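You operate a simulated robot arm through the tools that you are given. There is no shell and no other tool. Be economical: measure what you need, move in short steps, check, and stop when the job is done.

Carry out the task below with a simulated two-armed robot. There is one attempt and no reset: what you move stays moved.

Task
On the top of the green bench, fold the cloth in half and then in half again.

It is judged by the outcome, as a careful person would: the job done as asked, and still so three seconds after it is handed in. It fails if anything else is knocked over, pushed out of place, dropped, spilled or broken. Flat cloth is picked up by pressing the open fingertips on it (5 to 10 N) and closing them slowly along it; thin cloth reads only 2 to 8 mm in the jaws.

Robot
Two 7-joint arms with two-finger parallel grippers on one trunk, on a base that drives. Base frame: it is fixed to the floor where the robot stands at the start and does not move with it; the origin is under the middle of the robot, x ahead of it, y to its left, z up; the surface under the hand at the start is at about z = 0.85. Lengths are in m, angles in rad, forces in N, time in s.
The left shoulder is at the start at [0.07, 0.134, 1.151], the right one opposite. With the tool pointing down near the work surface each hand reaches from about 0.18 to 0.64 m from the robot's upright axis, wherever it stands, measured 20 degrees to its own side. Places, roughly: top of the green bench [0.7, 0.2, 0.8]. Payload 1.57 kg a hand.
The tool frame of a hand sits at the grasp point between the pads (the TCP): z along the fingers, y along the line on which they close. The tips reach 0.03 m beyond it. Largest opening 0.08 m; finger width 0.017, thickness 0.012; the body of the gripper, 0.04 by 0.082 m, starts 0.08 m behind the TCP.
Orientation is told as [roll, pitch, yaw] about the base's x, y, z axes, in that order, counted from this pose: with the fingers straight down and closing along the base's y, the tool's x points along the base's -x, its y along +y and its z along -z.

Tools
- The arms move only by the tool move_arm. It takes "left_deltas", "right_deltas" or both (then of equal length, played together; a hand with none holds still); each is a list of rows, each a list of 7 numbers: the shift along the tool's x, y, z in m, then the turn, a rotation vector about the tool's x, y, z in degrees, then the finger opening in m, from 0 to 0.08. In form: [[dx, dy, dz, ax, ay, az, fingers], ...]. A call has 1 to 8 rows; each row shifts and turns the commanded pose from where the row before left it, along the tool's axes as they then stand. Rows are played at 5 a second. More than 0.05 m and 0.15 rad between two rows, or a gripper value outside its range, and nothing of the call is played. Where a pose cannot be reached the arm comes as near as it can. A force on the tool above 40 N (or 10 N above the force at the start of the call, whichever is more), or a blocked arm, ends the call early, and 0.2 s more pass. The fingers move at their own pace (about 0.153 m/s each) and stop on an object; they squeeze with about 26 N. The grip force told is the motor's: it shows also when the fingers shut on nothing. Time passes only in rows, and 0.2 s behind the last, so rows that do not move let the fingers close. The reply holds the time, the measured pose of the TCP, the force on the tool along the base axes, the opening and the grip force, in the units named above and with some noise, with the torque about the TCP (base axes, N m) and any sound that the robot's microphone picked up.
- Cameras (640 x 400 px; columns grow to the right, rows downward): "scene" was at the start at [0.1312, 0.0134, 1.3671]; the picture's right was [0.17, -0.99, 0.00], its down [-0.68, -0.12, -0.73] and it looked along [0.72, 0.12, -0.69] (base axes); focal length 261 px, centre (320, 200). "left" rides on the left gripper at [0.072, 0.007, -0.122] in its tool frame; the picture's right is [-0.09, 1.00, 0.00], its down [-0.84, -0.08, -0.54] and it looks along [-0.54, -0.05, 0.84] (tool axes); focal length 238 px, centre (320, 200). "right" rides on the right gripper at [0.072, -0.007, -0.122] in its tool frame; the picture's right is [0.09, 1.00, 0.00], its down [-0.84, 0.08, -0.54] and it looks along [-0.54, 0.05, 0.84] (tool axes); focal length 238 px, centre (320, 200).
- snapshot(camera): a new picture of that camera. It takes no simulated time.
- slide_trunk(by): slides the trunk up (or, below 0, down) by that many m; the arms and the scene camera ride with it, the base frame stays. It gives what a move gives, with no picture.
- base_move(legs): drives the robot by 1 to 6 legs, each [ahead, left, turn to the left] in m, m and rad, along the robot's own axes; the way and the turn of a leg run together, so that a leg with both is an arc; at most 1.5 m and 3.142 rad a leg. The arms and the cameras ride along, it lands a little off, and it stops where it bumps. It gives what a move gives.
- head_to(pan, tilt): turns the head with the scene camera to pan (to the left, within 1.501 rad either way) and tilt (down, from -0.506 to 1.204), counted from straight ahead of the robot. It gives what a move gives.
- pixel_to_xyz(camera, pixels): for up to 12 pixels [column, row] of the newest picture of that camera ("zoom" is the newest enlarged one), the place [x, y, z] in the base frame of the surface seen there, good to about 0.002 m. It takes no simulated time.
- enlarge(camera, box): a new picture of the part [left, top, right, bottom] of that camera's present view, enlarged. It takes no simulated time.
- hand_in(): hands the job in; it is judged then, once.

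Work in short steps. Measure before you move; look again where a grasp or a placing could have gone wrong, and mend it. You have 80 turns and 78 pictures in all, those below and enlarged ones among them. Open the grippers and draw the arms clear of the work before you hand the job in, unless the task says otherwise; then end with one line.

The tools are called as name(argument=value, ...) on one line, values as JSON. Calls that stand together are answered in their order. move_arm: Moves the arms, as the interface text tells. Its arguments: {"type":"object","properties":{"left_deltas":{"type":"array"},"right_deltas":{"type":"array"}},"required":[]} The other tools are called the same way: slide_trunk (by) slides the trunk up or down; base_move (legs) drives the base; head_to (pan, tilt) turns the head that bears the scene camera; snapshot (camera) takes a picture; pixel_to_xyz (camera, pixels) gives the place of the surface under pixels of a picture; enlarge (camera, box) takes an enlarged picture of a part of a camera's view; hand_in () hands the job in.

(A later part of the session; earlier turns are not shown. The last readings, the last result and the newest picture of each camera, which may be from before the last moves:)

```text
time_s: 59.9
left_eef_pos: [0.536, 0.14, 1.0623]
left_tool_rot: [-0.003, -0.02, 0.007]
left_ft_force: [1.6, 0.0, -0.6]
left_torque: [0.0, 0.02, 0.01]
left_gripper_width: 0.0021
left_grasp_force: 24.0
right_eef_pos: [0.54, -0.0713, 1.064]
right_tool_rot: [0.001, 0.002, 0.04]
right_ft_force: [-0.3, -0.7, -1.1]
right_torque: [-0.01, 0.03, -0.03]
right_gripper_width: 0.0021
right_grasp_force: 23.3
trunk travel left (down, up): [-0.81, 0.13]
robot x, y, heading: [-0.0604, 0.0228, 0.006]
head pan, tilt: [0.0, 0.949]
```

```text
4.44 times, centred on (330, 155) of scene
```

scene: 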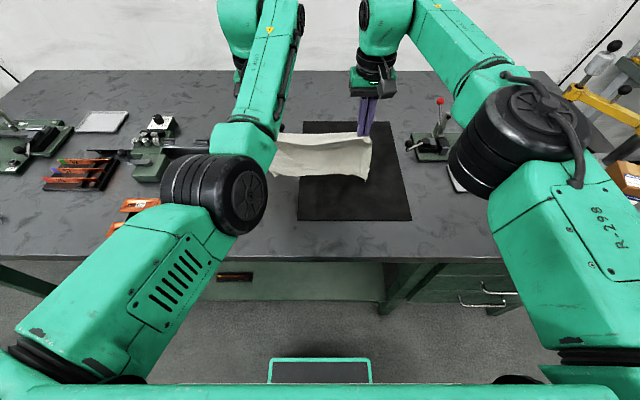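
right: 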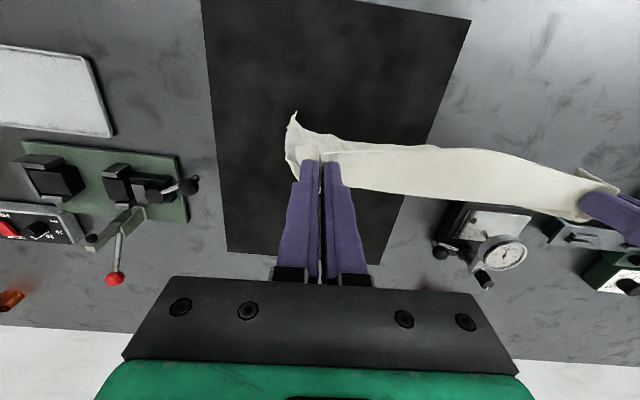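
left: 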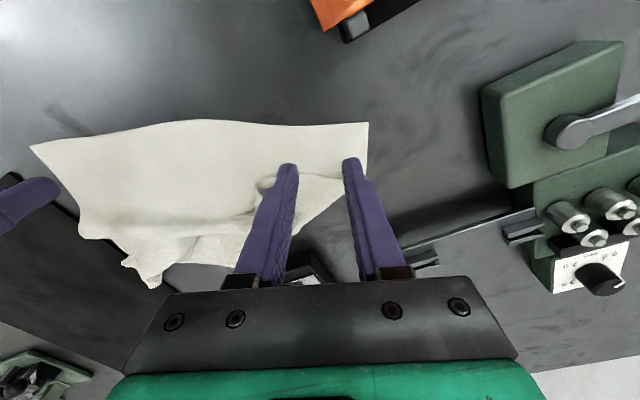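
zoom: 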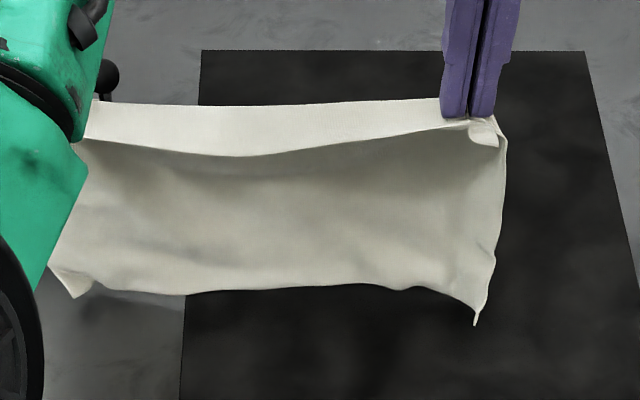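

The lower edge just touches the bench at x≈0.576 and the cloth bellies forward. I continue lowering and backing.

slide_trunk(by=-0.04)

base_move(legs=[[-0.085, 0, 0]])

slide_trunk(by=-0.05)

base_move(legs=[[-0.05, 0, 0]])

slide_trunk(by=-0.05)

snapshot(camera="scene")

snapshot(camera="right")

```text
time_s: 60.8
left_eef_pos: [0.5284, 0.1404, 1.0281]
left_tool_rot: [-0.004, -0.029, 0.009]
left_ft_force: [0.1, -0.4, 0.7]
left_torque: [0.04, -0.03, -0.06]
left_gripper_width: 0.0019
left_grasp_force: 23.9
right_eef_pos: [0.5299, -0.0713, 1.0287]
right_tool_rot: [0.0, -0.004, 0.04]
right_ft_force: [-0.2, 0.0, 0.0]
right_torque: [-0.02, -0.03, -0.01]
right_gripper_width: 0.002
right_grasp_force: 23.7
trunk travel left (down, up): [-0.77, 0.17]
robot x, y, heading: [-0.0571, 0.027, 0.007]
head pan, tilt: [0.0, 0.949]
```

```text
time_s: 61.9
left_eef_pos: [0.448, 0.1397, 1.025]
left_tool_rot: [-0.003, -0.026, 0.009]
left_ft_force: [0.4, 0.0, 0.4]
left_torque: [0.02, 0.0, -0.03]
left_gripper_width: 0.002
left_grasp_force: 23.9
right_eef_pos: [0.4521, -0.0721, 1.0261]
right_tool_rot: [0.0, -0.003, 0.038]
right_ft_force: [0.4, 0.9, 0.2]
right_torque: [0.0, 0.01, -0.01]
right_gripper_width: 0.0019
right_grasp_force: 24.1
trunk travel left (down, up): [-0.77, 0.17]
robot x, y, heading: [-0.1452, 0.0211, 0.005]
head pan, tilt: [0.0, 0.949]
```

```text
time_s: 62.8
left_eef_pos: [0.4464, 0.1403, 0.9764]
left_tool_rot: [-0.003, -0.027, 0.008]
left_ft_force: [0.4, 0.1, 0.0]
left_torque: [0.02, 0.01, -0.01]
left_gripper_width: 0.0021
left_grasp_force: 23.7
right_eef_pos: [0.4485, -0.0736, 0.9769]
right_tool_rot: [0.0, -0.003, 0.04]
right_ft_force: [-0.1, -0.2, 0.7]
right_torque: [0.05, -0.04, -0.02]
right_gripper_width: 0.0022
right_grasp_force: 23.0
trunk travel left (down, up): [-0.72, 0.22]
robot x, y, heading: [-0.1405, 0.0208, 0.001]
head pan, tilt: [0.0, 0.949]
```

```text
time_s: 63.7
left_eef_pos: [0.4003, 0.1393, 0.9742]
left_tool_rot: [-0.005, -0.022, 0.007]
left_ft_force: [0.0, 0.1, 0.0]
left_torque: [0.01, 0.0, -0.04]
left_gripper_width: 0.0019
left_grasp_force: 23.8
right_eef_pos: [0.4032, -0.0733, 0.976]
right_tool_rot: [0.002, 0.0, 0.039]
right_ft_force: [-0.5, -0.1, 0.0]
right_torque: [0.0, 0.05, -0.01]
right_gripper_width: 0.0022
right_grasp_force: 23.6
trunk travel left (down, up): [-0.72, 0.22]
robot x, y, heading: [-0.193, 0.0234, 0.006]
head pan, tilt: [0.0, 0.949]
```

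```text
time_s: 64.6
left_eef_pos: [0.3972, 0.1382, 0.9263]
left_tool_rot: [-0.004, -0.027, 0.007]
left_ft_force: [0.2, -0.4, 0.1]
left_torque: [0.02, 0.0, -0.03]
left_gripper_width: 0.002
left_grasp_force: 23.1
right_eef_pos: [0.3983, -0.0731, 0.9266]
right_tool_rot: [-0.001, -0.005, 0.038]
right_ft_force: [-0.4, 0.0, 0.4]
right_torque: [0.01, -0.02, -0.02]
right_gripper_width: 0.0023
right_grasp_force: 23.6
trunk travel left (down, up): [-0.67, 0.27]
robot x, y, heading: [-0.1944, 0.0215, 0.01]
head pan, tilt: [0.0, 0.949]
```

```text
19 pictures are left
```

scene: 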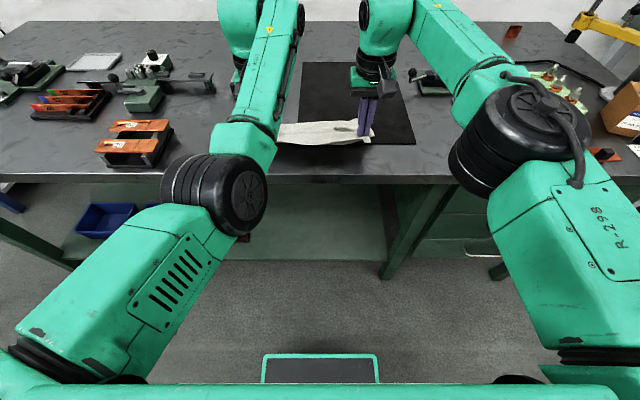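

```text
18 pictures are left
```

right: 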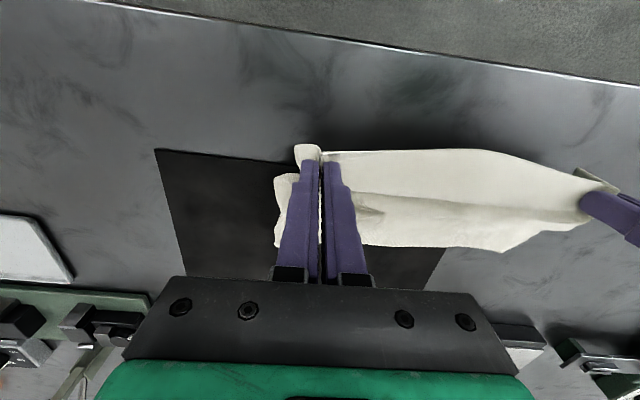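

I measure how the far edge lies under/behind the hands.

pixel_to_xyz(camera="right", pixels=[[280, 240], [500, 246], [430, 240], [400, 200], [370, 215], [282, 185], [450, 155], [375, 240]])

enlarge(camera="right", box=[260, 130, 640, 270])

```text
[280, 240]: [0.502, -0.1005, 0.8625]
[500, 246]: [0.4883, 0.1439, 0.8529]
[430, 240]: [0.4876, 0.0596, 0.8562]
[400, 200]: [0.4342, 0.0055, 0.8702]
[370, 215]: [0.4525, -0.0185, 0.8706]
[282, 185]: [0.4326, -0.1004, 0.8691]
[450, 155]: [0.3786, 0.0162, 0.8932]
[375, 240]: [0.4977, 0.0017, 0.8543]
```

```text
1.68 times, centred on (450, 200) of right
```

zoom: 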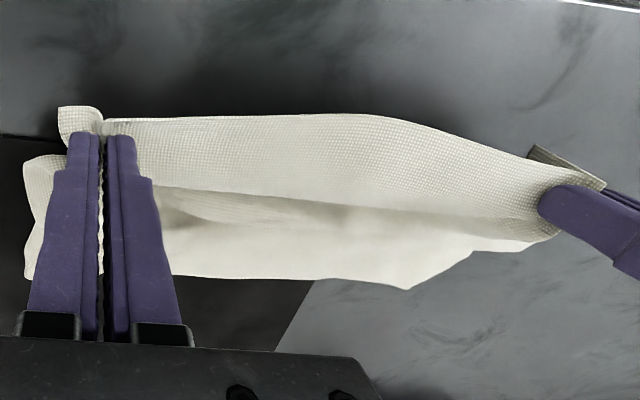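

The far edge slid back to x≈0.49, so the cloth is slack. Better: fold it directly while draping—lay the lower half moving forward, then bring the held edge back over it. I lift clear and lay the lower half going forward.

slide_trunk(by=0.19)

base_move(legs=[[0.02, 0, 0]])

slide_trunk(by=-0.055)

base_move(legs=[[0.05, 0, 0]])

slide_trunk(by=-0.04)

base_move(legs=[[0.05, 0, 0]])

snapshot(camera="scene")

```text
time_s: 66.7
left_eef_pos: [0.3962, 0.1391, 1.1159]
left_tool_rot: [-0.006, -0.026, 0.007]
left_ft_force: [-1.3, 0.2, -0.5]
left_torque: [0.01, 0.0, -0.01]
left_gripper_width: 0.0023
left_grasp_force: 24.0
right_eef_pos: [0.3986, -0.0724, 1.1171]
right_tool_rot: [0.001, -0.003, 0.039]
right_ft_force: [-0.2, 1.0, -0.3]
right_torque: [0.02, 0.03, -0.03]
right_gripper_width: 0.0018
right_grasp_force: 23.1
trunk travel left (down, up): [-0.86, 0.08]
robot x, y, heading: [-0.194, 0.02, 0.008]
head pan, tilt: [0.0, 0.949]
```

```text
time_s: 67.5
left_eef_pos: [0.4114, 0.1404, 1.119]
left_tool_rot: [-0.004, -0.031, 0.007]
left_ft_force: [-0.2, 0.5, 1.0]
left_torque: [0.01, -0.01, -0.02]
left_gripper_width: 0.0022
left_grasp_force: 23.9
right_eef_pos: [0.4145, -0.073, 1.1196]
right_tool_rot: [0.0, -0.008, 0.039]
right_ft_force: [-0.5, 0.1, 0.1]
right_torque: [0.03, 0.0, 0.0]
right_gripper_width: 0.0019
right_grasp_force: 23.9
trunk travel left (down, up): [-0.86, 0.08]
robot x, y, heading: [-0.1754, 0.0218, 0.003]
head pan, tilt: [0.0, 0.949]
```

```text
time_s: 68.4
left_eef_pos: [0.4171, 0.1396, 1.0602]
left_tool_rot: [-0.005, -0.026, 0.009]
left_ft_force: [0.1, -1.0, 0.4]
left_torque: [0.01, 0.03, -0.02]
left_gripper_width: 0.0022
left_grasp_force: 23.9
right_eef_pos: [0.4187, -0.0731, 1.0611]
right_tool_rot: [-0.001, -0.003, 0.039]
right_ft_force: [0.0, 0.4, -0.3]
right_torque: [-0.01, 0.0, 0.0]
right_gripper_width: 0.0019
right_grasp_force: 24.0
trunk travel left (down, up): [-0.805, 0.135]
robot x, y, heading: [-0.1742, 0.0219, 0.003]
head pan, tilt: [0.0, 0.949]
```

```text
time_s: 69.4
left_eef_pos: [0.4589, 0.1393, 1.0659]
left_tool_rot: [-0.005, -0.032, 0.008]
left_ft_force: [-0.2, 0.2, 0.1]
left_torque: [0.02, -0.05, -0.06]
left_gripper_width: 0.0022
left_grasp_force: 23.7
right_eef_pos: [0.462, -0.0712, 1.0668]
right_tool_rot: [0.0, -0.011, 0.039]
right_ft_force: [-0.4, -0.1, -1.1]
right_torque: [0.0, -0.04, -0.07]
right_gripper_width: 0.0021
right_grasp_force: 23.6
trunk travel left (down, up): [-0.805, 0.135]
robot x, y, heading: [-0.125, 0.0219, 0.004]
head pan, tilt: [0.0, 0.949]
```

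```text
time_s: 70.2
left_eef_pos: [0.4658, 0.1393, 1.0206]
left_tool_rot: [-0.003, -0.027, 0.006]
left_ft_force: [-0.6, -0.9, 0.5]
left_torque: [0.02, 0.0, -0.03]
left_gripper_width: 0.0024
left_grasp_force: 23.4
right_eef_pos: [0.4702, -0.0732, 1.0215]
right_tool_rot: [0.001, -0.001, 0.04]
right_ft_force: [-0.4, -0.1, 0.0]
right_torque: [0.02, 0.0, -0.03]
right_gripper_width: 0.0018
right_grasp_force: 23.4
trunk travel left (down, up): [-0.765, 0.175]
robot x, y, heading: [-0.1211, 0.0246, 0.007]
head pan, tilt: [0.0, 0.949]
```

```text
time_s: 71.1
left_eef_pos: [0.5107, 0.1397, 1.0257]
left_tool_rot: [-0.004, -0.03, 0.011]
left_ft_force: [0.5, -1.3, 1.3]
left_torque: [0.0, -0.02, -0.05]
left_gripper_width: 0.002
left_grasp_force: 24.1
right_eef_pos: [0.5141, -0.0724, 1.0255]
right_tool_rot: [-0.001, -0.009, 0.04]
right_ft_force: [-0.3, -0.2, 0.7]
right_torque: [0.01, -0.05, 0.02]
right_gripper_width: 0.0019
right_grasp_force: 23.2
trunk travel left (down, up): [-0.765, 0.175]
robot x, y, heading: [-0.0724, 0.0212, 0.009]
head pan, tilt: [0.0, 0.949]
```

```text
16 pictures are left
```

scene: 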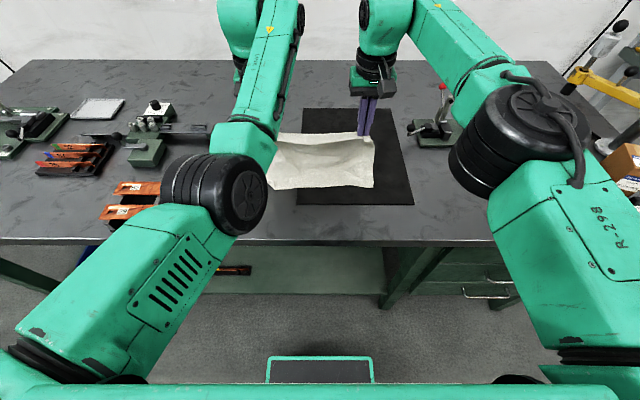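

The lower part now trails toward me nicely. I measure its edge and slope.

pixel_to_xyz(camera="scene", pixels=[[373, 185], [325, 185], [270, 187], [340, 170], [340, 155], [340, 145], [374, 165]])

enlarge(camera="scene", box=[255, 110, 395, 200])

```text
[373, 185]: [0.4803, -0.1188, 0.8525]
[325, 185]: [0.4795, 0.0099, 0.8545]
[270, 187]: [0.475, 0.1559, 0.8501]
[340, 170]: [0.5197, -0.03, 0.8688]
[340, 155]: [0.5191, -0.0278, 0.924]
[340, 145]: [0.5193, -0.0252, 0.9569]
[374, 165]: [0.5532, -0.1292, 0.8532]
```

```text
4.44 times, centred on (325, 155) of scene
```

zoom: 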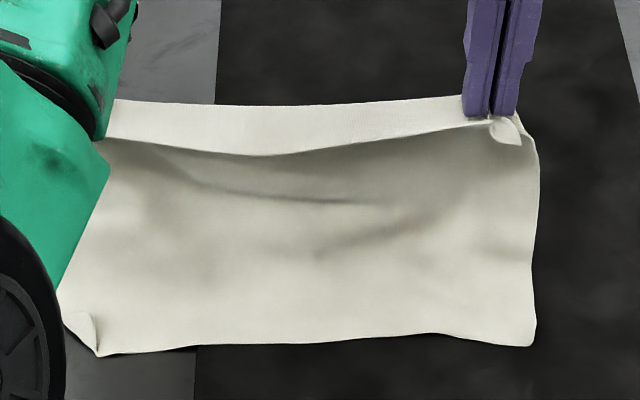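

The edge lies straight at x≈0.478. I lower 4 cm and go 7 cm further forward so half of the cloth lies flat.

slide_trunk(by=-0.03)

base_move(legs=[[0.045, 0, 0]])

slide_trunk(by=-0.02)

base_move(legs=[[0.025, 0, 0]])

enlarge(camera="scene", box=[235, 100, 395, 220])

pixel_to_xyz(camera="zoom", pixels=[[300, 300], [450, 300], [400, 250], [400, 200], [500, 200]])

```text
time_s: 71.9
left_eef_pos: [0.5163, 0.1404, 0.9916]
left_tool_rot: [-0.003, -0.027, 0.008]
left_ft_force: [0.7, -0.1, -0.3]
left_torque: [0.03, 0.02, -0.02]
left_gripper_width: 0.0019
left_grasp_force: 23.4
right_eef_pos: [0.5189, -0.0722, 0.9907]
right_tool_rot: [0.0, -0.002, 0.037]
right_ft_force: [0.0, -0.4, 0.1]
right_torque: [-0.03, 0.03, 0.0]
right_gripper_width: 0.0021
right_grasp_force: 23.4
trunk travel left (down, up): [-0.735, 0.205]
robot x, y, heading: [-0.0755, 0.0236, 0.007]
head pan, tilt: [0.0, 0.949]
```

```text
time_s: 72.8
left_eef_pos: [0.5558, 0.1408, 0.9945]
left_tool_rot: [-0.003, -0.033, 0.008]
left_ft_force: [-1.1, -0.6, -0.2]
left_torque: [0.0, -0.03, -0.05]
left_gripper_width: 0.002
left_grasp_force: 23.8
right_eef_pos: [0.5594, -0.0722, 0.9953]
right_tool_rot: [0.0, -0.007, 0.038]
right_ft_force: [0.1, -0.6, 0.4]
right_torque: [0.03, -0.05, -0.02]
right_gripper_width: 0.0019
right_grasp_force: 23.7
trunk travel left (down, up): [-0.735, 0.205]
robot x, y, heading: [-0.0316, 0.0189, 0.006]
head pan, tilt: [0.0, 0.949]
```

```text
time_s: 73.4
left_eef_pos: [0.5608, 0.1391, 0.9716]
left_tool_rot: [-0.003, -0.025, 0.007]
left_ft_force: [-0.3, 0.2, -0.7]
left_torque: [0.02, -0.01, -0.06]
left_gripper_width: 0.002
left_grasp_force: 23.6
right_eef_pos: [0.5625, -0.0714, 0.9726]
right_tool_rot: [0.002, -0.005, 0.038]
right_ft_force: [-0.2, 0.4, 0.0]
right_torque: [0.0, 0.0, 0.0]
right_gripper_width: 0.0018
right_grasp_force: 23.6
trunk travel left (down, up): [-0.715, 0.225]
robot x, y, heading: [-0.0293, 0.0257, 0.004]
head pan, tilt: [0.0, 0.949]
```

```text
time_s: 74.2
left_eef_pos: [0.5806, 0.1405, 0.9748]
left_tool_rot: [-0.003, -0.03, 0.007]
left_ft_force: [0.1, 0.0, 0.8]
left_torque: [0.01, -0.01, -0.03]
left_gripper_width: 0.0021
left_grasp_force: 23.8
right_eef_pos: [0.5829, -0.0718, 0.975]
right_tool_rot: [0.002, -0.009, 0.038]
right_ft_force: [-0.6, 0.7, 0.9]
right_torque: [-0.02, -0.03, -0.01]
right_gripper_width: 0.002
right_grasp_force: 23.9
trunk travel left (down, up): [-0.715, 0.225]
robot x, y, heading: [-0.0066, 0.0238, 0.007]
head pan, tilt: [0.0, 0.949]
```

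```text
3.33 times, centred on (315, 160) of scene
```

zoom: 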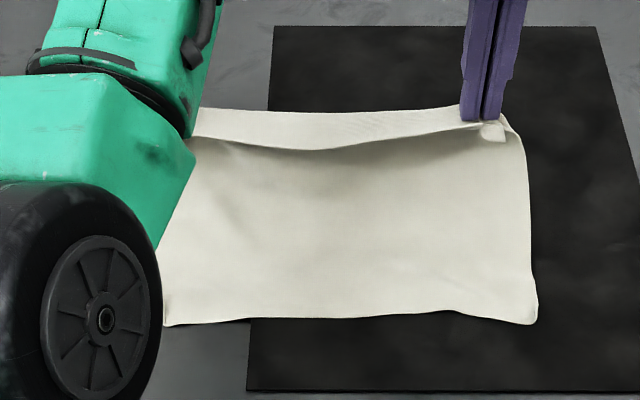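

```text
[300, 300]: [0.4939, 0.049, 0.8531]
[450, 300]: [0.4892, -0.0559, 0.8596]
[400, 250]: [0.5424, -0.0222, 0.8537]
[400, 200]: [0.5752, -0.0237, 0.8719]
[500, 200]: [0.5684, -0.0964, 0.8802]
```

Half the cloth lies flat (edge x≈0.48, rising at x≈0.57). Now I bring the held edge back over it, alternating back and down.

base_move(legs=[[-0.03, 0, 0]])

slide_trunk(by=-0.03)

base_move(legs=[[-0.03, 0, 0]])

slide_trunk(by=-0.03)

base_move(legs=[[-0.025, 0, 0]])

enlarge(camera="scene", box=[235, 100, 395, 220])

snapshot(camera="right")

```text
time_s: 75.1
left_eef_pos: [0.559, 0.1392, 0.9687]
left_tool_rot: [-0.003, -0.022, 0.005]
left_ft_force: [0.1, 0.3, -0.6]
left_torque: [0.0, 0.05, -0.06]
left_gripper_width: 0.0019
left_grasp_force: 24.3
right_eef_pos: [0.5612, -0.0724, 0.9693]
right_tool_rot: [0.001, 0.002, 0.038]
right_ft_force: [0.4, -0.7, 0.1]
right_torque: [0.01, 0.02, -0.01]
right_gripper_width: 0.0021
right_grasp_force: 23.8
trunk travel left (down, up): [-0.715, 0.225]
robot x, y, heading: [-0.0355, 0.0206, 0.008]
head pan, tilt: [0.0, 0.949]
```

```text
time_s: 75.8
left_eef_pos: [0.5541, 0.1397, 0.9422]
left_tool_rot: [-0.004, -0.027, 0.01]
left_ft_force: [-0.6, -0.8, 0.5]
left_torque: [-0.01, -0.03, -0.02]
left_gripper_width: 0.0018
left_grasp_force: 24.0
right_eef_pos: [0.5572, -0.0712, 0.9436]
right_tool_rot: [0.002, -0.007, 0.038]
right_ft_force: [-0.6, -0.4, 1.0]
right_torque: [0.05, 0.02, -0.03]
right_gripper_width: 0.0018
right_grasp_force: 24.0
trunk travel left (down, up): [-0.685, 0.255]
robot x, y, heading: [-0.035, 0.0232, 0.006]
head pan, tilt: [0.0, 0.949]
```

```text
time_s: 76.7
left_eef_pos: [0.5285, 0.1397, 0.9384]
left_tool_rot: [-0.003, -0.024, 0.008]
left_ft_force: [0.3, 0.9, -0.1]
left_torque: [-0.01, 0.04, -0.03]
left_gripper_width: 0.0022
left_grasp_force: 23.2
right_eef_pos: [0.5311, -0.0719, 0.9398]
right_tool_rot: [0.002, 0.001, 0.04]
right_ft_force: [-0.5, -0.1, -0.5]
right_torque: [0.01, 0.06, -0.01]
right_gripper_width: 0.0021
right_grasp_force: 23.7
trunk travel left (down, up): [-0.685, 0.255]
robot x, y, heading: [-0.063, 0.0221, 0.006]
head pan, tilt: [0.0, 0.949]
```

```text
time_s: 77.4
left_eef_pos: [0.5243, 0.1388, 0.9123]
left_tool_rot: [-0.004, -0.028, 0.007]
left_ft_force: [0.1, 0.2, -0.1]
left_torque: [-0.01, -0.04, -0.04]
left_gripper_width: 0.0018
left_grasp_force: 23.6
right_eef_pos: [0.5266, -0.0712, 0.9137]
right_tool_rot: [0.0, -0.005, 0.037]
right_ft_force: [-0.8, 0.3, -0.7]
right_torque: [0.02, -0.04, -0.08]
right_gripper_width: 0.0022
right_grasp_force: 23.4
trunk travel left (down, up): [-0.655, 0.285]
robot x, y, heading: [-0.0662, 0.0225, 0.004]
head pan, tilt: [0.0, 0.949]
```

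```text
time_s: 78.2
left_eef_pos: [0.5016, 0.1395, 0.9088]
left_tool_rot: [-0.003, -0.022, 0.009]
left_ft_force: [-0.2, -0.4, -0.5]
left_torque: [0.01, 0.05, -0.02]
left_gripper_width: 0.0022
left_grasp_force: 23.6
right_eef_pos: [0.5045, -0.0727, 0.9104]
right_tool_rot: [0.0, 0.0, 0.039]
right_ft_force: [0.2, 0.5, -1.0]
right_torque: [0.02, 0.01, -0.02]
right_gripper_width: 0.0018
right_grasp_force: 23.5
trunk travel left (down, up): [-0.655, 0.285]
robot x, y, heading: [-0.0894, 0.0245, 0.005]
head pan, tilt: [0.0, 0.949]
```

```text
3.33 times, centred on (315, 160) of scene
```

zoom: 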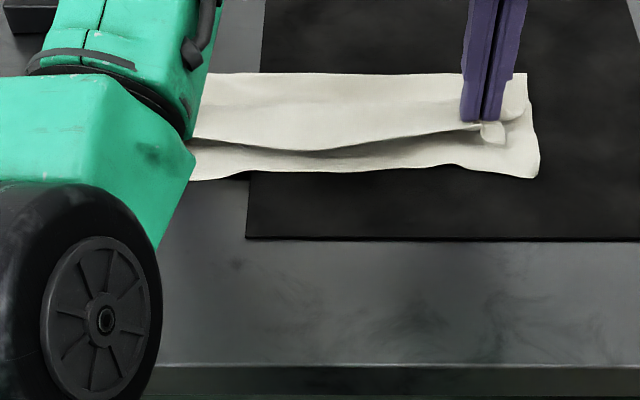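

```text
12 pictures are left
```

right: 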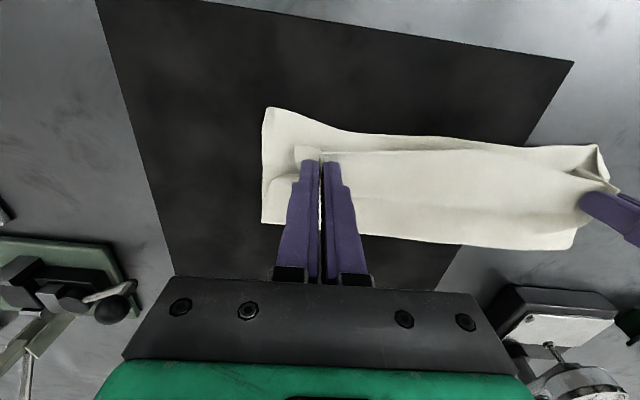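

The fold is forming cleanly. I measure the lower edge against the held edge.

pixel_to_xyz(camera="right", pixels=[[266, 112], [598, 150], [430, 140], [380, 138], [305, 150], [266, 218], [570, 244], [420, 238], [450, 156]])

```text
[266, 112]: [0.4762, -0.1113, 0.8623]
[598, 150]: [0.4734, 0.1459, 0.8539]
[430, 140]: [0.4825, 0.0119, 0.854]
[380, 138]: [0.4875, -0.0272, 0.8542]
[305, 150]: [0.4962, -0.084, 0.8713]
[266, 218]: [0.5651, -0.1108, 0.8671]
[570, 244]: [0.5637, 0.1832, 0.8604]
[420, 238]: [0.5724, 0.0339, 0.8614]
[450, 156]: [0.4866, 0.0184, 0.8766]
```

Edges nearly match (lower 0.48, upper ≈0.49). I lower 2 cm with ~1 cm more backward, then open both gently and rise.

move_arm(left_deltas=[[0.006, 0, 0.01, 0, 0, 0, 0], [0.005, 0, 0.01, 0, 0, 0, 0], [0, 0, 0.002, 0, 0, 0, 0], [0, 0, 0, 0, 0, 0, 0]], right_deltas=[[0.006, 0, 0.01, 0, 0, 0, 0], [0.006, 0, 0.01, 0, 0, 0, 0], [0, 0, 0.002, 0, 0, 0, 0], [0, 0, 0, 0, 0, 0, 0]])

```text
time_s: 79.2
left_eef_pos: [0.4911, 0.1393, 0.8883]
left_tool_rot: [-0.003, -0.026, 0.006]
left_ft_force: [-0.1, -0.5, 0.3]
left_torque: [0.01, -0.01, -0.05]
left_gripper_width: 0.0019
left_grasp_force: 23.7
right_eef_pos: [0.491, -0.0725, 0.8894]
right_tool_rot: [-0.001, -0.003, 0.039]
right_ft_force: [0.6, 0.8, -0.1]
right_torque: [-0.01, 0.01, -0.04]
right_gripper_width: 0.002
right_grasp_force: 23.9
trunk travel left (down, up): [-0.655, 0.285]
robot x, y, heading: [-0.0904, 0.0231, 0.002]
head pan, tilt: [0.0, 0.949]
```

Both at x≈0.491, no tension. I open slowly and lift straight up.

move_arm(left_deltas=[[0, 0, 0.002, 0, 0, 0, 0.005], [0, 0, 0, 0, 0, 0, 0.012], [0, 0, 0, 0, 0, 0, 0.022], [0, 0, 0, 0, 0, 0, 0.03], [0, 0, -0.01, 0, 0, 0, 0.03], [0, 0, -0.03, 0, 0, 0, 0.03], [0, 0, -0.04, 0, 0, 0, 0.03], [0, 0, -0.04, 0, 0, 0, 0.03]], right_deltas=[[0, 0, 0.002, 0, 0, 0, 0.005], [0, 0, 0, 0, 0, 0, 0.012], [0, 0, 0, 0, 0, 0, 0.022], [0, 0, 0, 0, 0, 0, 0.03], [0, 0, -0.01, 0, 0, 0, 0.03], [0, 0, -0.03, 0, 0, 0, 0.03], [0, 0, -0.04, 0, 0, 0, 0.03], [0, 0, -0.04, 0, 0, 0, 0.03]])

snapshot(camera="right")

```text
time_s: 81.0
left_eef_pos: [0.4864, 0.1407, 1.0094]
left_tool_rot: [-0.005, -0.027, 0.007]
left_ft_force: [0.1, 1.3, -0.2]
left_torque: [-0.01, -0.06, 0.0]
left_gripper_width: 0.0302
left_grasp_force: 0.1
right_eef_pos: [0.4884, -0.0711, 1.0106]
right_tool_rot: [0.001, -0.005, 0.038]
right_ft_force: [0.5, 0.7, -0.1]
right_torque: [-0.03, 0.02, 0.01]
right_gripper_width: 0.0302
right_grasp_force: 0.1
trunk travel left (down, up): [-0.655, 0.285]
robot x, y, heading: [-0.0918, 0.0231, 0.004]
head pan, tilt: [0.0, 0.949]
```

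```text
11 pictures are left
```

right: 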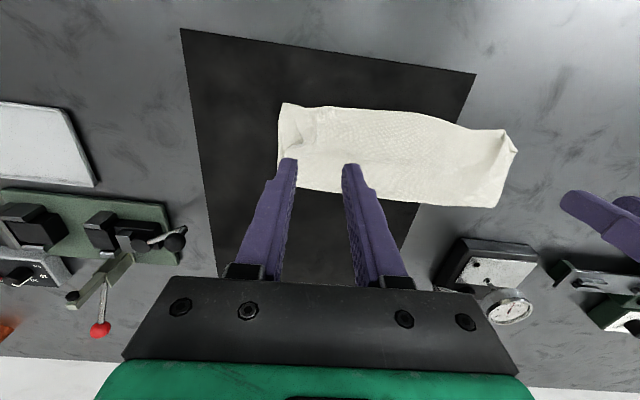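

The first fold is done. I measure the folded strip for the second fold.

pixel_to_xyz(camera="right", pixels=[[285, 108], [281, 182], [283, 145], [512, 150], [493, 202], [500, 135], [400, 112], [400, 196], [300, 120]])

enlarge(camera="right", box=[260, 80, 540, 220])

```text
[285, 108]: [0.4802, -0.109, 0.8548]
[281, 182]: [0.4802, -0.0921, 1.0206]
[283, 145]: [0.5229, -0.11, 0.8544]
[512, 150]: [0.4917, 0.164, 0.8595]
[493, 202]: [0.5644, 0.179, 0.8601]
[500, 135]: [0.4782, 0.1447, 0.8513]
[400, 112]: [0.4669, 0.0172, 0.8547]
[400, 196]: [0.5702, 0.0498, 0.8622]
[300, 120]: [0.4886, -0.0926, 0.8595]
```

```text
2.29 times, centred on (400, 150) of right
```

zoom: 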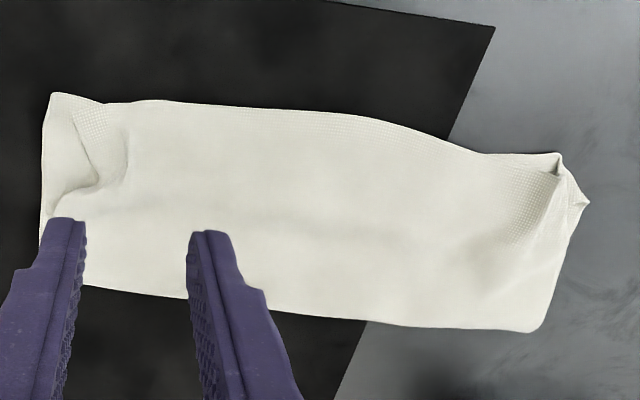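

The strip spans x 0.475–0.57, y −0.11 to 0.175. I raise both hands, then drive 8 cm ahead and 18 cm left so the right hand covers the whole fold from its own side.

move_arm(left_deltas=[[0, 0.02, -0.04, 0, 0, 0, 0.03], [0, 0.02, -0.04, 0, 0, 0, 0.03], [0, 0.02, -0.04, 0, 0, 0, 0.03], [0, 0.02, -0.02, 0, 0, 0, 0.03]], right_deltas=[[0, -0.04, 0, 0, 0, 0, 0.025], [0, -0.04, 0, 0, 0, 0, 0.025], [0, -0.04, 0, 0, 0, 0, 0.025], [0, -0.04, 0, 0, 0, 0, 0.025]])

base_move(legs=[[0.08, 0.18, 0]])

```text
time_s: 82.0
left_eef_pos: [0.484, 0.182, 1.0894]
left_tool_rot: [-0.019, -0.058, 0.033]
left_ft_force: [-0.9, -0.2, -0.8]
left_torque: [-0.01, -0.02, -0.01]
left_gripper_width: 0.03
left_grasp_force: 0.1
left hand out of reach, approached as far as the arm can: row 2, 3, 4
right_eef_pos: [0.4815, -0.1766, 1.0032]
right_tool_rot: [0.001, -0.005, 0.039]
right_ft_force: [0.5, -0.2, -0.6]
right_torque: [-0.03, -0.01, -0.02]
right_gripper_width: 0.025
right_grasp_force: 0.0
right hand out of reach, approached as far as the arm can: row 2, 3, 4
trunk travel left (down, up): [-0.655, 0.285]
robot x, y, heading: [-0.0897, 0.0193, 0.006]
head pan, tilt: [0.0, 0.949]
```

```text
time_s: 83.6
left_eef_pos: [0.5623, 0.3623, 1.0894]
left_tool_rot: [-0.019, -0.058, 0.028]
left_ft_force: [-0.2, -0.4, 0.3]
left_torque: [-0.01, 0.02, 0.01]
left_gripper_width: 0.0301
left_grasp_force: 0.0
right_eef_pos: [0.5606, 0.0044, 1.0042]
right_tool_rot: [0.002, -0.006, 0.035]
right_ft_force: [-0.4, -0.1, 0.1]
right_torque: [0.03, -0.04, 0.01]
right_gripper_width: 0.025
right_grasp_force: 0.2
trunk travel left (down, up): [-0.655, 0.285]
robot x, y, heading: [-0.0108, 0.2051, 0.001]
head pan, tilt: [0.0, 0.949]
```

The right hand is near its outer reach, so I shift the base 3 cm ahead and 6 cm right, then bring the hand above the right end (0.52, −0.088).

base_move(legs=[[0.025, -0.06, 0]])

move_arm(right_deltas=[[0.02, -0.01, 0.02, 0, 0, -1, 0.025], [0.02, -0.01, 0.025, 0, 0, -1, 0.025], [0.02, -0.007, 0.025, 0, 0, 0, 0.025], [0.004, -0.004, 0.005, 0, 0, 0, 0.025]])

snapshot(camera="right")

```text
time_s: 84.6
left_eef_pos: [0.587, 0.3045, 1.0907]
left_tool_rot: [-0.022, -0.059, 0.03]
left_ft_force: [-0.3, 0.4, -0.3]
left_torque: [0.01, -0.02, -0.02]
left_gripper_width: 0.0302
left_grasp_force: 0.1
right_eef_pos: [0.5842, -0.0529, 1.0044]
right_tool_rot: [-0.001, -0.004, 0.035]
right_ft_force: [0.0, 0.0, 0.8]
right_torque: [0.01, -0.02, 0.01]
right_gripper_width: 0.0251
right_grasp_force: 0.1
trunk travel left (down, up): [-0.655, 0.285]
robot x, y, heading: [0.0162, 0.1412, 0.007]
head pan, tilt: [0.0, 0.949]
```

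```text
time_s: 85.6
left_eef_pos: [0.5883, 0.3039, 1.0904]
left_tool_rot: [-0.019, -0.057, 0.029]
left_ft_force: [-0.1, 0.0, -1.0]
left_torque: [-0.02, 0.05, -0.01]
left_gripper_width: 0.0302
left_grasp_force: 0.2
right_eef_pos: [0.5236, -0.0878, 0.9281]
right_tool_rot: [-0.001, -0.007, 0.071]
right_ft_force: [-0.5, -0.4, -0.6]
right_torque: [0.01, -0.06, 0.01]
right_gripper_width: 0.0251
right_grasp_force: 0.1
trunk travel left (down, up): [-0.655, 0.285]
robot x, y, heading: [0.0106, 0.1453, 0.004]
head pan, tilt: [0.0, 0.949]
```

```text
9 pictures are left
```

right: 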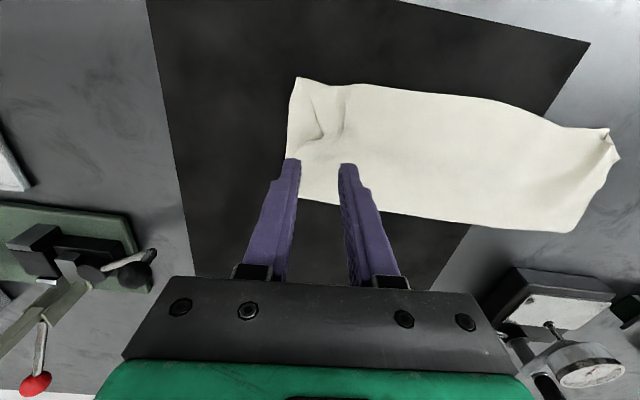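

Fingers straddle the right end at mid-width. I descend to contact.

move_arm(right_deltas=[[0, 0, 0.02, 0, 0, 3, 0.025], [0, 0, 0.019, 0, 0, 1, 0.025], [0, 0, 0.004, 0, 0, 0, 0.025]])

```text
time_s: 86.4
left_eef_pos: [0.588, 0.3044, 1.0891]
left_tool_rot: [-0.019, -0.057, 0.03]
left_ft_force: [0.1, 1.0, 0.2]
left_torque: [-0.03, -0.02, 0.02]
left_gripper_width: 0.0297
left_grasp_force: 0.1
right_eef_pos: [0.5243, -0.0892, 0.8862]
right_tool_rot: [0.0, -0.007, 0.002]
right_ft_force: [-0.4, -0.2, 0.6]
right_torque: [0.02, 0.02, -0.02]
right_gripper_width: 0.0251
right_grasp_force: 0.0
trunk travel left (down, up): [-0.655, 0.285]
robot x, y, heading: [0.0141, 0.1459, 0.008]
head pan, tilt: [0.0, 0.949]
```

Nearly in contact; I press about 3 mm more to hold both layers and read the force.

move_arm(right_deltas=[[0, 0, 0.002, 0, 0, 0, 0.025], [0, 0, 0.0012, 0, 0, 0, 0.025]])

```text
time_s: 87.0
left_eef_pos: [0.5867, 0.3035, 1.0902]
left_tool_rot: [-0.018, -0.06, 0.032]
left_ft_force: [0.5, -1.0, 0.4]
left_torque: [0.03, 0.01, 0.02]
left_gripper_width: 0.03
left_grasp_force: 0.1
right_eef_pos: [0.5245, -0.0894, 0.8854]
right_tool_rot: [0.002, -0.011, 0.002]
right_ft_force: [2.9, -2.7, 16.4]
right_torque: [-0.24, -0.12, 0.05]
right_gripper_width: 0.0255
right_grasp_force: 0.5
trunk travel left (down, up): [-0.655, 0.285]
robot x, y, heading: [0.0132, 0.1425, 0.004]
head pan, tilt: [0.0, 0.949]
```

The press is 16 N; I ease off 0.7 mm and close slowly, then lift 2 cm.

move_arm(right_deltas=[[0, 0, -0.0007, 0, 0, 0, 0.025], [0, 0, 0, 0, 0, 0, 0.02], [0, 0, 0, 0, 0, 0, 0.015], [0, 0, 0, 0, 0, 0, 0.01], [0, 0, 0, 0, 0, 0, 0.005], [0, 0, 0, 0, 0, 0, 0.0], [0, 0, 0, 0, 0, 0, 0.0], [0, 0.004, -0.02, 0, 0, 0, 0.0]])

snapshot(camera="right")

```text
time_s: 88.8
left_eef_pos: [0.5892, 0.3039, 1.0883]
left_tool_rot: [-0.02, -0.058, 0.03]
left_ft_force: [-0.5, -0.2, -0.7]
left_torque: [-0.01, 0.01, -0.03]
left_gripper_width: 0.03
left_grasp_force: 0.1
right_eef_pos: [0.5239, -0.0865, 0.9013]
right_tool_rot: [-0.001, -0.002, 0.002]
right_ft_force: [0.5, 0.0, 0.9]
right_torque: [-0.02, -0.02, -0.01]
right_gripper_width: 0.002
right_grasp_force: 23.1
trunk travel left (down, up): [-0.655, 0.285]
robot x, y, heading: [0.0105, 0.1454, 0.0]
head pan, tilt: [0.0, 0.949]
```

```text
8 pictures are left
```

right: 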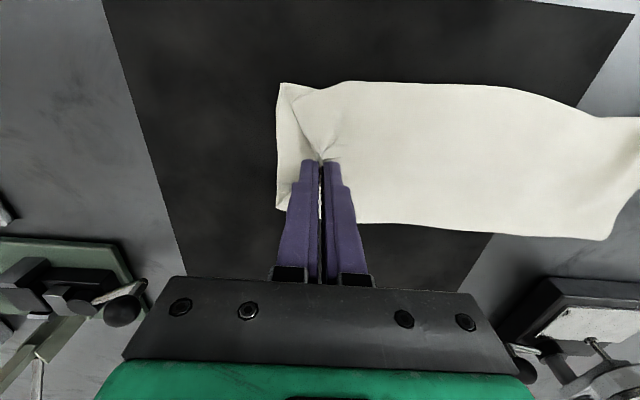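

The grip holds mainly the top layer, but the layers are joined at the crease, so the bottom will follow and I can tidy its corner after. I carry the right end over to the left in an arc, partly with the base.

move_arm(right_deltas=[[0, 0.015, -0.03, 0, 0, 0, 0], [0, 0.025, -0.025, 0, 0, 0, 0], [0, 0.03, -0.015, 0, 0, 0, 0], [0, 0.03, -0.005, 0, 0, 0, 0]])

base_move(legs=[[0, 0.08, 0]])

snapshot(camera="right")

```text
time_s: 89.8
left_eef_pos: [0.5898, 0.3046, 1.0894]
left_tool_rot: [-0.022, -0.058, 0.031]
left_ft_force: [-0.2, 0.5, 0.6]
left_torque: [0.01, 0.02, -0.03]
left_gripper_width: 0.0298
left_grasp_force: 0.0
right_eef_pos: [0.5243, 0.0172, 0.9788]
right_tool_rot: [-0.002, -0.005, 0.003]
right_ft_force: [-0.1, -0.3, 0.3]
right_torque: [-0.03, 0.0, -0.03]
right_gripper_width: 0.0021
right_grasp_force: 23.5
trunk travel left (down, up): [-0.655, 0.285]
robot x, y, heading: [0.0152, 0.1436, 0.003]
head pan, tilt: [0.0, 0.949]
```

```text
time_s: 90.9
left_eef_pos: [0.5891, 0.3821, 1.0895]
left_tool_rot: [-0.019, -0.057, 0.029]
left_ft_force: [0.1, -0.4, 0.5]
left_torque: [-0.03, -0.04, 0.01]
left_gripper_width: 0.0299
left_grasp_force: 0.0
right_eef_pos: [0.5233, 0.0926, 0.9775]
right_tool_rot: [0.002, -0.005, -0.001]
right_ft_force: [0.0, 0.2, -0.1]
right_torque: [0.01, 0.0, -0.01]
right_gripper_width: 0.002
right_grasp_force: 23.9
trunk travel left (down, up): [-0.655, 0.285]
robot x, y, heading: [0.0138, 0.2241, 0.004]
head pan, tilt: [0.0, 0.949]
```

```text
7 pictures are left
```

right: 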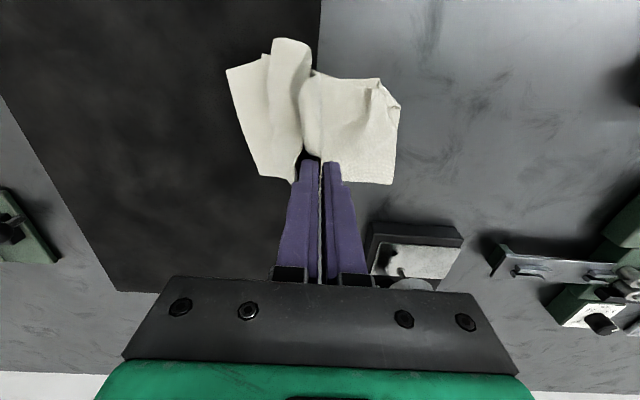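

The end is coming over; the bottom layer is following partly. I lay the held end down on the left end.

move_arm(right_deltas=[[0, 0.02, 0.01, 0, 0, 0, 0], [0, 0.018, 0.02, 0, 0, 0, 0], [0, 0.014, 0.022, 0, 0, 0, 0], [0, 0.008, 0.02, 0, 0, 0, 0], [0, 0.002, 0.012, 0, 0, 0, 0], [0, 0, 0, 0, 0, 0, 0]])

snapshot(camera="right")

```text
time_s: 92.3
left_eef_pos: [0.587, 0.383, 1.0902]
left_tool_rot: [-0.019, -0.058, 0.028]
left_ft_force: [0.2, -0.3, 0.5]
left_torque: [0.02, 0.0, 0.04]
left_gripper_width: 0.0296
left_grasp_force: 0.0
right_eef_pos: [0.5249, 0.1566, 0.8944]
right_tool_rot: [0.0, -0.005, 0.0]
right_ft_force: [0.6, 0.8, -0.6]
right_torque: [-0.02, 0.0, 0.01]
right_gripper_width: 0.0024
right_grasp_force: 23.1
trunk travel left (down, up): [-0.655, 0.285]
robot x, y, heading: [0.0134, 0.2241, 0.006]
head pan, tilt: [0.0, 0.949]
```

```text
6 pictures are left
```

right: 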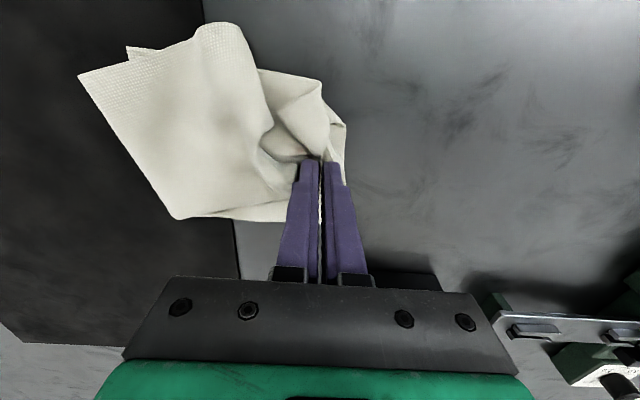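

The top layer's end lies on the left end; the bottom layer's right part still trails on the right. I open gently, rise, and measure.

move_arm(right_deltas=[[0, 0.002, 0.005, 0, 0, 0, 0], [0, 0, 0, 0, 0, 0, 0.008], [0, 0, 0, 0, 0, 0, 0.018], [0, 0, 0, 0, 0, 0, 0.028], [0, 0, -0.01, 0, 0, 0, 0.028], [0, 0, -0.035, 0, 0, 0, 0.028], [0, 0, -0.045, 0, 0, 0, 0.028], [0, -0.03, -0.03, 0, 0, 0, 0.028]])

snapshot(camera="right")

pixel_to_xyz(camera="right", pixels=[[200, 100], [200, 150], [240, 100], [240, 140], [240, 170], [280, 100], [280, 130], [320, 110], [320, 140], [350, 130], [360, 110], [220, 120]])

```text
time_s: 94.1
left_eef_pos: [0.5871, 0.3809, 1.0898]
left_tool_rot: [-0.015, -0.059, 0.029]
left_ft_force: [-0.6, -0.1, -0.4]
left_torque: [0.01, -0.02, -0.02]
left_gripper_width: 0.03
left_grasp_force: 0.0
right_eef_pos: [0.5227, 0.1267, 1.0084]
right_tool_rot: [0.001, -0.005, 0.002]
right_ft_force: [0.3, 0.0, -0.6]
right_torque: [0.03, 0.02, -0.02]
right_gripper_width: 0.0279
right_grasp_force: 0.0
trunk travel left (down, up): [-0.655, 0.285]
robot x, y, heading: [0.0129, 0.226, 0.0]
head pan, tilt: [0.0, 0.949]
```

```text
5 pictures are left
```

right: 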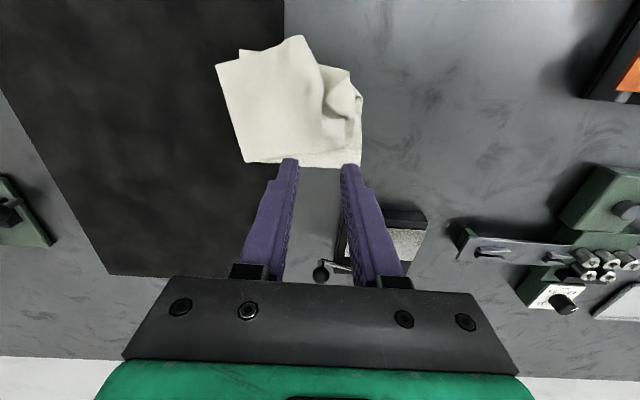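

```text
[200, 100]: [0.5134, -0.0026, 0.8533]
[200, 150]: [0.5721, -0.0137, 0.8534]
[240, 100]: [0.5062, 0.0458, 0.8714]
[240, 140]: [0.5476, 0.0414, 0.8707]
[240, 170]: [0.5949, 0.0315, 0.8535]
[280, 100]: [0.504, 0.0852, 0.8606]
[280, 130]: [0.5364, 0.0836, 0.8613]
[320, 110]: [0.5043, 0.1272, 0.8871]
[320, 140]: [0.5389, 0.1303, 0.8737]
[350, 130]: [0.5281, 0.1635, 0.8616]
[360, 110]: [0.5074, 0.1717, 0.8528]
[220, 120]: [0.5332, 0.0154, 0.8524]
```

It settled into a compact quarter-size packet, about y 0.02–0.175. I enlarge to judge its quality.

enlarge(camera="right", box=[200, 25, 380, 175])

pixel_to_xyz(camera="zoom", pixels=[[60, 140], [140, 85], [340, 50], [525, 160], [160, 460], [570, 240], [300, 300], [480, 250], [450, 180], [480, 330], [480, 400], [560, 460]])

```text
2.67 times, centred on (290, 100) of right
```

zoom: 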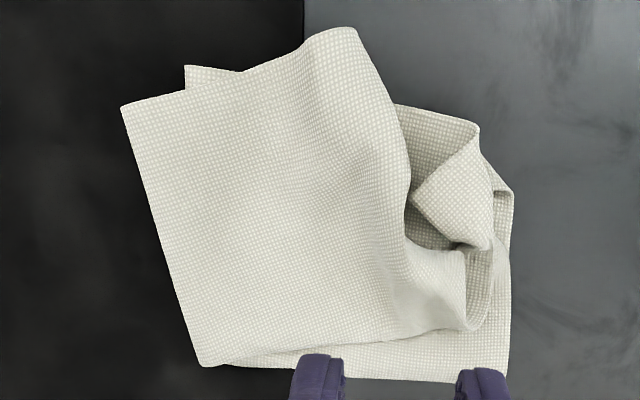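

```text
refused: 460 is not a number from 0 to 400
```

The outer (former bottom) layer's end lags: its edge runs zoom (345,30)→(410,200), about 5 cm short of the left end. I measure it to pull that edge over.

pixel_to_xyz(camera="zoom", pixels=[[125, 110], [190, 72], [340, 35], [475, 125], [205, 360], [508, 200], [395, 200], [350, 90], [340, 130], [465, 270], [500, 365], [435, 200]])

```text
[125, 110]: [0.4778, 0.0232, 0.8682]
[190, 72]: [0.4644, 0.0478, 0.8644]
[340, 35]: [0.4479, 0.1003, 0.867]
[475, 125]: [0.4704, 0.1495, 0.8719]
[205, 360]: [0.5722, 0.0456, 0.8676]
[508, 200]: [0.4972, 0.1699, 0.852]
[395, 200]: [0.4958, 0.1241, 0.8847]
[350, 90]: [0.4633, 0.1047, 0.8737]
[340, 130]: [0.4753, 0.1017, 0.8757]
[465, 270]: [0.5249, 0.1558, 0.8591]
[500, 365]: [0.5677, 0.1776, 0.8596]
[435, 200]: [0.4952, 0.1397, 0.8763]
```

I move over the outer flap's near corner, pinch point (0.463, 0.092), and descend to light touch.

move_arm(right_deltas=[[0.0197, -0.0115, 0.025, 0, 0, 0, 0.025], [0.0197, -0.0115, 0.025, 0, 0, 0, 0.025], [0.0197, -0.0115, 0.025, 0, 0, 0, 0.025], [0, 0, 0.025, 0, 0, 0, 0.025], [0, 0, 0.012, 0, 0, 0, 0.025], [0, 0, 0.005, 0, 0, 0, 0.025]])

```text
time_s: 95.5
left_eef_pos: [0.5882, 0.3835, 1.089]
left_tool_rot: [-0.02, -0.058, 0.028]
left_ft_force: [0.5, 0.1, -0.2]
left_torque: [-0.04, 0.0, 0.03]
left_gripper_width: 0.03
left_grasp_force: 0.0
right_eef_pos: [0.4639, 0.0938, 0.8917]
right_tool_rot: [0.002, -0.006, 0.0]
right_ft_force: [0.6, -0.1, -0.8]
right_torque: [0.01, -0.02, 0.05]
right_gripper_width: 0.0245
right_grasp_force: 0.0
trunk travel left (down, up): [-0.655, 0.285]
robot x, y, heading: [0.0148, 0.2246, 0.009]
head pan, tilt: [0.0, 0.949]
```

No load yet (tips at z≈0.862). I press 3 mm more, close slowly, and lift a little.

move_arm(right_deltas=[[0, 0, 0.003, 0, 0, 0, 0.025], [0, 0, 0.001, 0, 0, 0, 0.02], [0, 0, 0, 0, 0, 0, 0.015], [0, 0, 0, 0, 0, 0, 0.01], [0, 0, 0, 0, 0, 0, 0.005], [0, 0, 0, 0, 0, 0, 0.0], [0, 0, 0, 0, 0, 0, 0.0], [0, 0.002, -0.012, 0, 0, 0, 0.0]])

snapshot(camera="right")

```text
time_s: 97.3
left_eef_pos: [0.588, 0.3819, 1.0897]
left_tool_rot: [-0.019, -0.058, 0.029]
left_ft_force: [-0.3, -0.4, -0.3]
left_torque: [0.0, -0.04, 0.03]
left_gripper_width: 0.0303
left_grasp_force: 0.0
right_eef_pos: [0.4648, 0.0948, 0.9003]
right_tool_rot: [0.0, -0.006, 0.0]
right_ft_force: [1.1, -0.1, 0.0]
right_torque: [0.01, 0.01, 0.0]
right_gripper_width: 0.0023
right_grasp_force: 24.1
trunk travel left (down, up): [-0.655, 0.285]
robot x, y, heading: [0.0153, 0.2227, 0.005]
head pan, tilt: [0.0, 0.949]
```

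```text
3 pictures are left
```

right: 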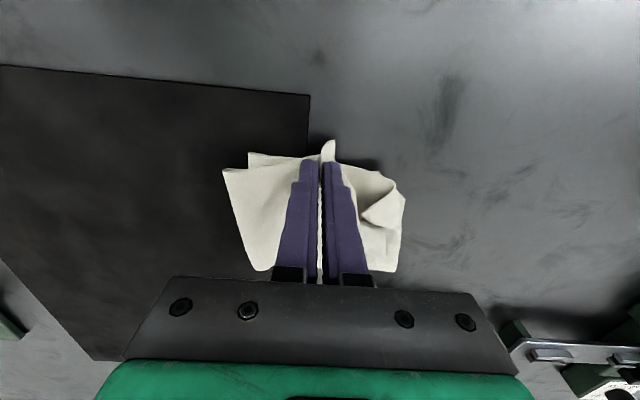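

One layer is pinched (2.3 mm). I lift it over the crumpled inner end, pull it ~6 cm left and 2 cm forward to its place, and lower.

move_arm(right_deltas=[[0, 0.008, -0.02, 0, 0, 0, 0], [-0.004, 0.016, -0.015, 0, 0, 0, 0], [-0.006, 0.018, 0, 0, 0, 0, 0], [-0.006, 0.014, 0.01, 0, 0, 0, 0], [-0.003, 0.006, 0.015, 0, 0, 0, 0], [0, 0.002, 0.012, 0, 0, 0, 0], [0, 0, 0.005, 0, 0, 0, 0]])

```text
time_s: 98.9
left_eef_pos: [0.5875, 0.3829, 1.0904]
left_tool_rot: [-0.019, -0.058, 0.027]
left_ft_force: [-0.2, 1.0, 0.3]
left_torque: [0.0, -0.01, -0.05]
left_gripper_width: 0.03
left_grasp_force: 0.0
right_eef_pos: [0.4834, 0.1594, 0.8922]
right_tool_rot: [0.004, -0.005, 0.001]
right_ft_force: [0.3, -0.9, -0.4]
right_torque: [-0.02, 0.0, 0.01]
right_gripper_width: 0.0026
right_grasp_force: 24.1
trunk travel left (down, up): [-0.655, 0.285]
robot x, y, heading: [0.014, 0.2218, 0.005]
head pan, tilt: [0.0, 0.949]
```

It lies at (0.483, 0.159) without tension. I lower slightly, open gently, and rise clear.

move_arm(right_deltas=[[0, 0, 0.003, 0, 0, 0, 0.0], [0, 0, 0, 0, 0, 0, 0.008], [0, 0, 0, 0, 0, 0, 0.018], [0, 0, 0, 0, 0, 0, 0.026], [0, 0, -0.01, 0, 0, 0, 0.026], [0, 0, -0.035, 0, 0, 0, 0.026], [-0.02, 0, -0.04, 0, 0, 0, 0.026], [-0.03, -0.02, -0.03, 0, 0, 0, 0.026]])

enlarge(camera="right", box=[180, 10, 420, 180])

```text
time_s: 100.7
left_eef_pos: [0.589, 0.3805, 1.0887]
left_tool_rot: [-0.018, -0.058, 0.027]
left_ft_force: [-0.1, 0.2, -0.4]
left_torque: [0.01, 0.03, -0.01]
left_gripper_width: 0.0298
left_grasp_force: 0.0
right_eef_pos: [0.5333, 0.139, 1.005]
right_tool_rot: [0.0, -0.003, 0.0]
right_ft_force: [0.9, -1.5, -0.7]
right_torque: [0.01, -0.02, 0.01]
right_gripper_width: 0.0257
right_grasp_force: 0.0
trunk travel left (down, up): [-0.655, 0.285]
robot x, y, heading: [0.0137, 0.2297, 0.001]
head pan, tilt: [0.0, 0.949]
```

```text
2.35 times, centred on (300, 95) of right
```

zoom: 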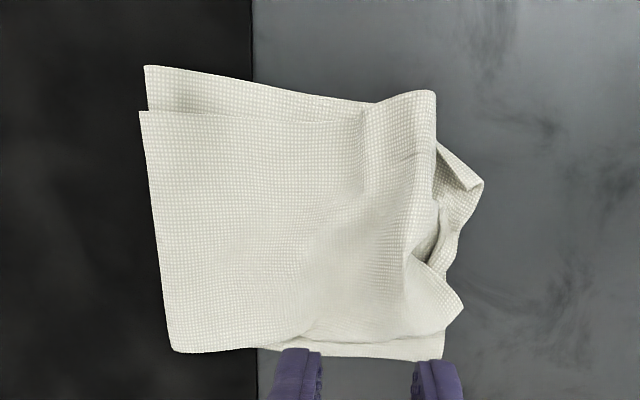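

The packet now is a clean quarter with a slightly bunched left end. I measure extents and heights there.

pixel_to_xyz(camera="zoom", pixels=[[148, 70], [145, 115], [430, 97], [478, 185], [175, 345], [440, 352], [458, 308], [405, 240], [440, 220], [420, 150], [370, 130], [300, 220]])

```text
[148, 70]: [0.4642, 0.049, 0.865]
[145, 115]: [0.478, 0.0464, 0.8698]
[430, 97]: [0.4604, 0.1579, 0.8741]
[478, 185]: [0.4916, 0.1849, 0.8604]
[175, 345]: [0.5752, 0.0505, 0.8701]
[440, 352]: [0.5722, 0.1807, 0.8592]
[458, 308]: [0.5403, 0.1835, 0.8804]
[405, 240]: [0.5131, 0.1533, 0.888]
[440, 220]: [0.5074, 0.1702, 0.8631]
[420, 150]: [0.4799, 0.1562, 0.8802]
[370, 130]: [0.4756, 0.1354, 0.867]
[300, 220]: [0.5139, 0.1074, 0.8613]
```

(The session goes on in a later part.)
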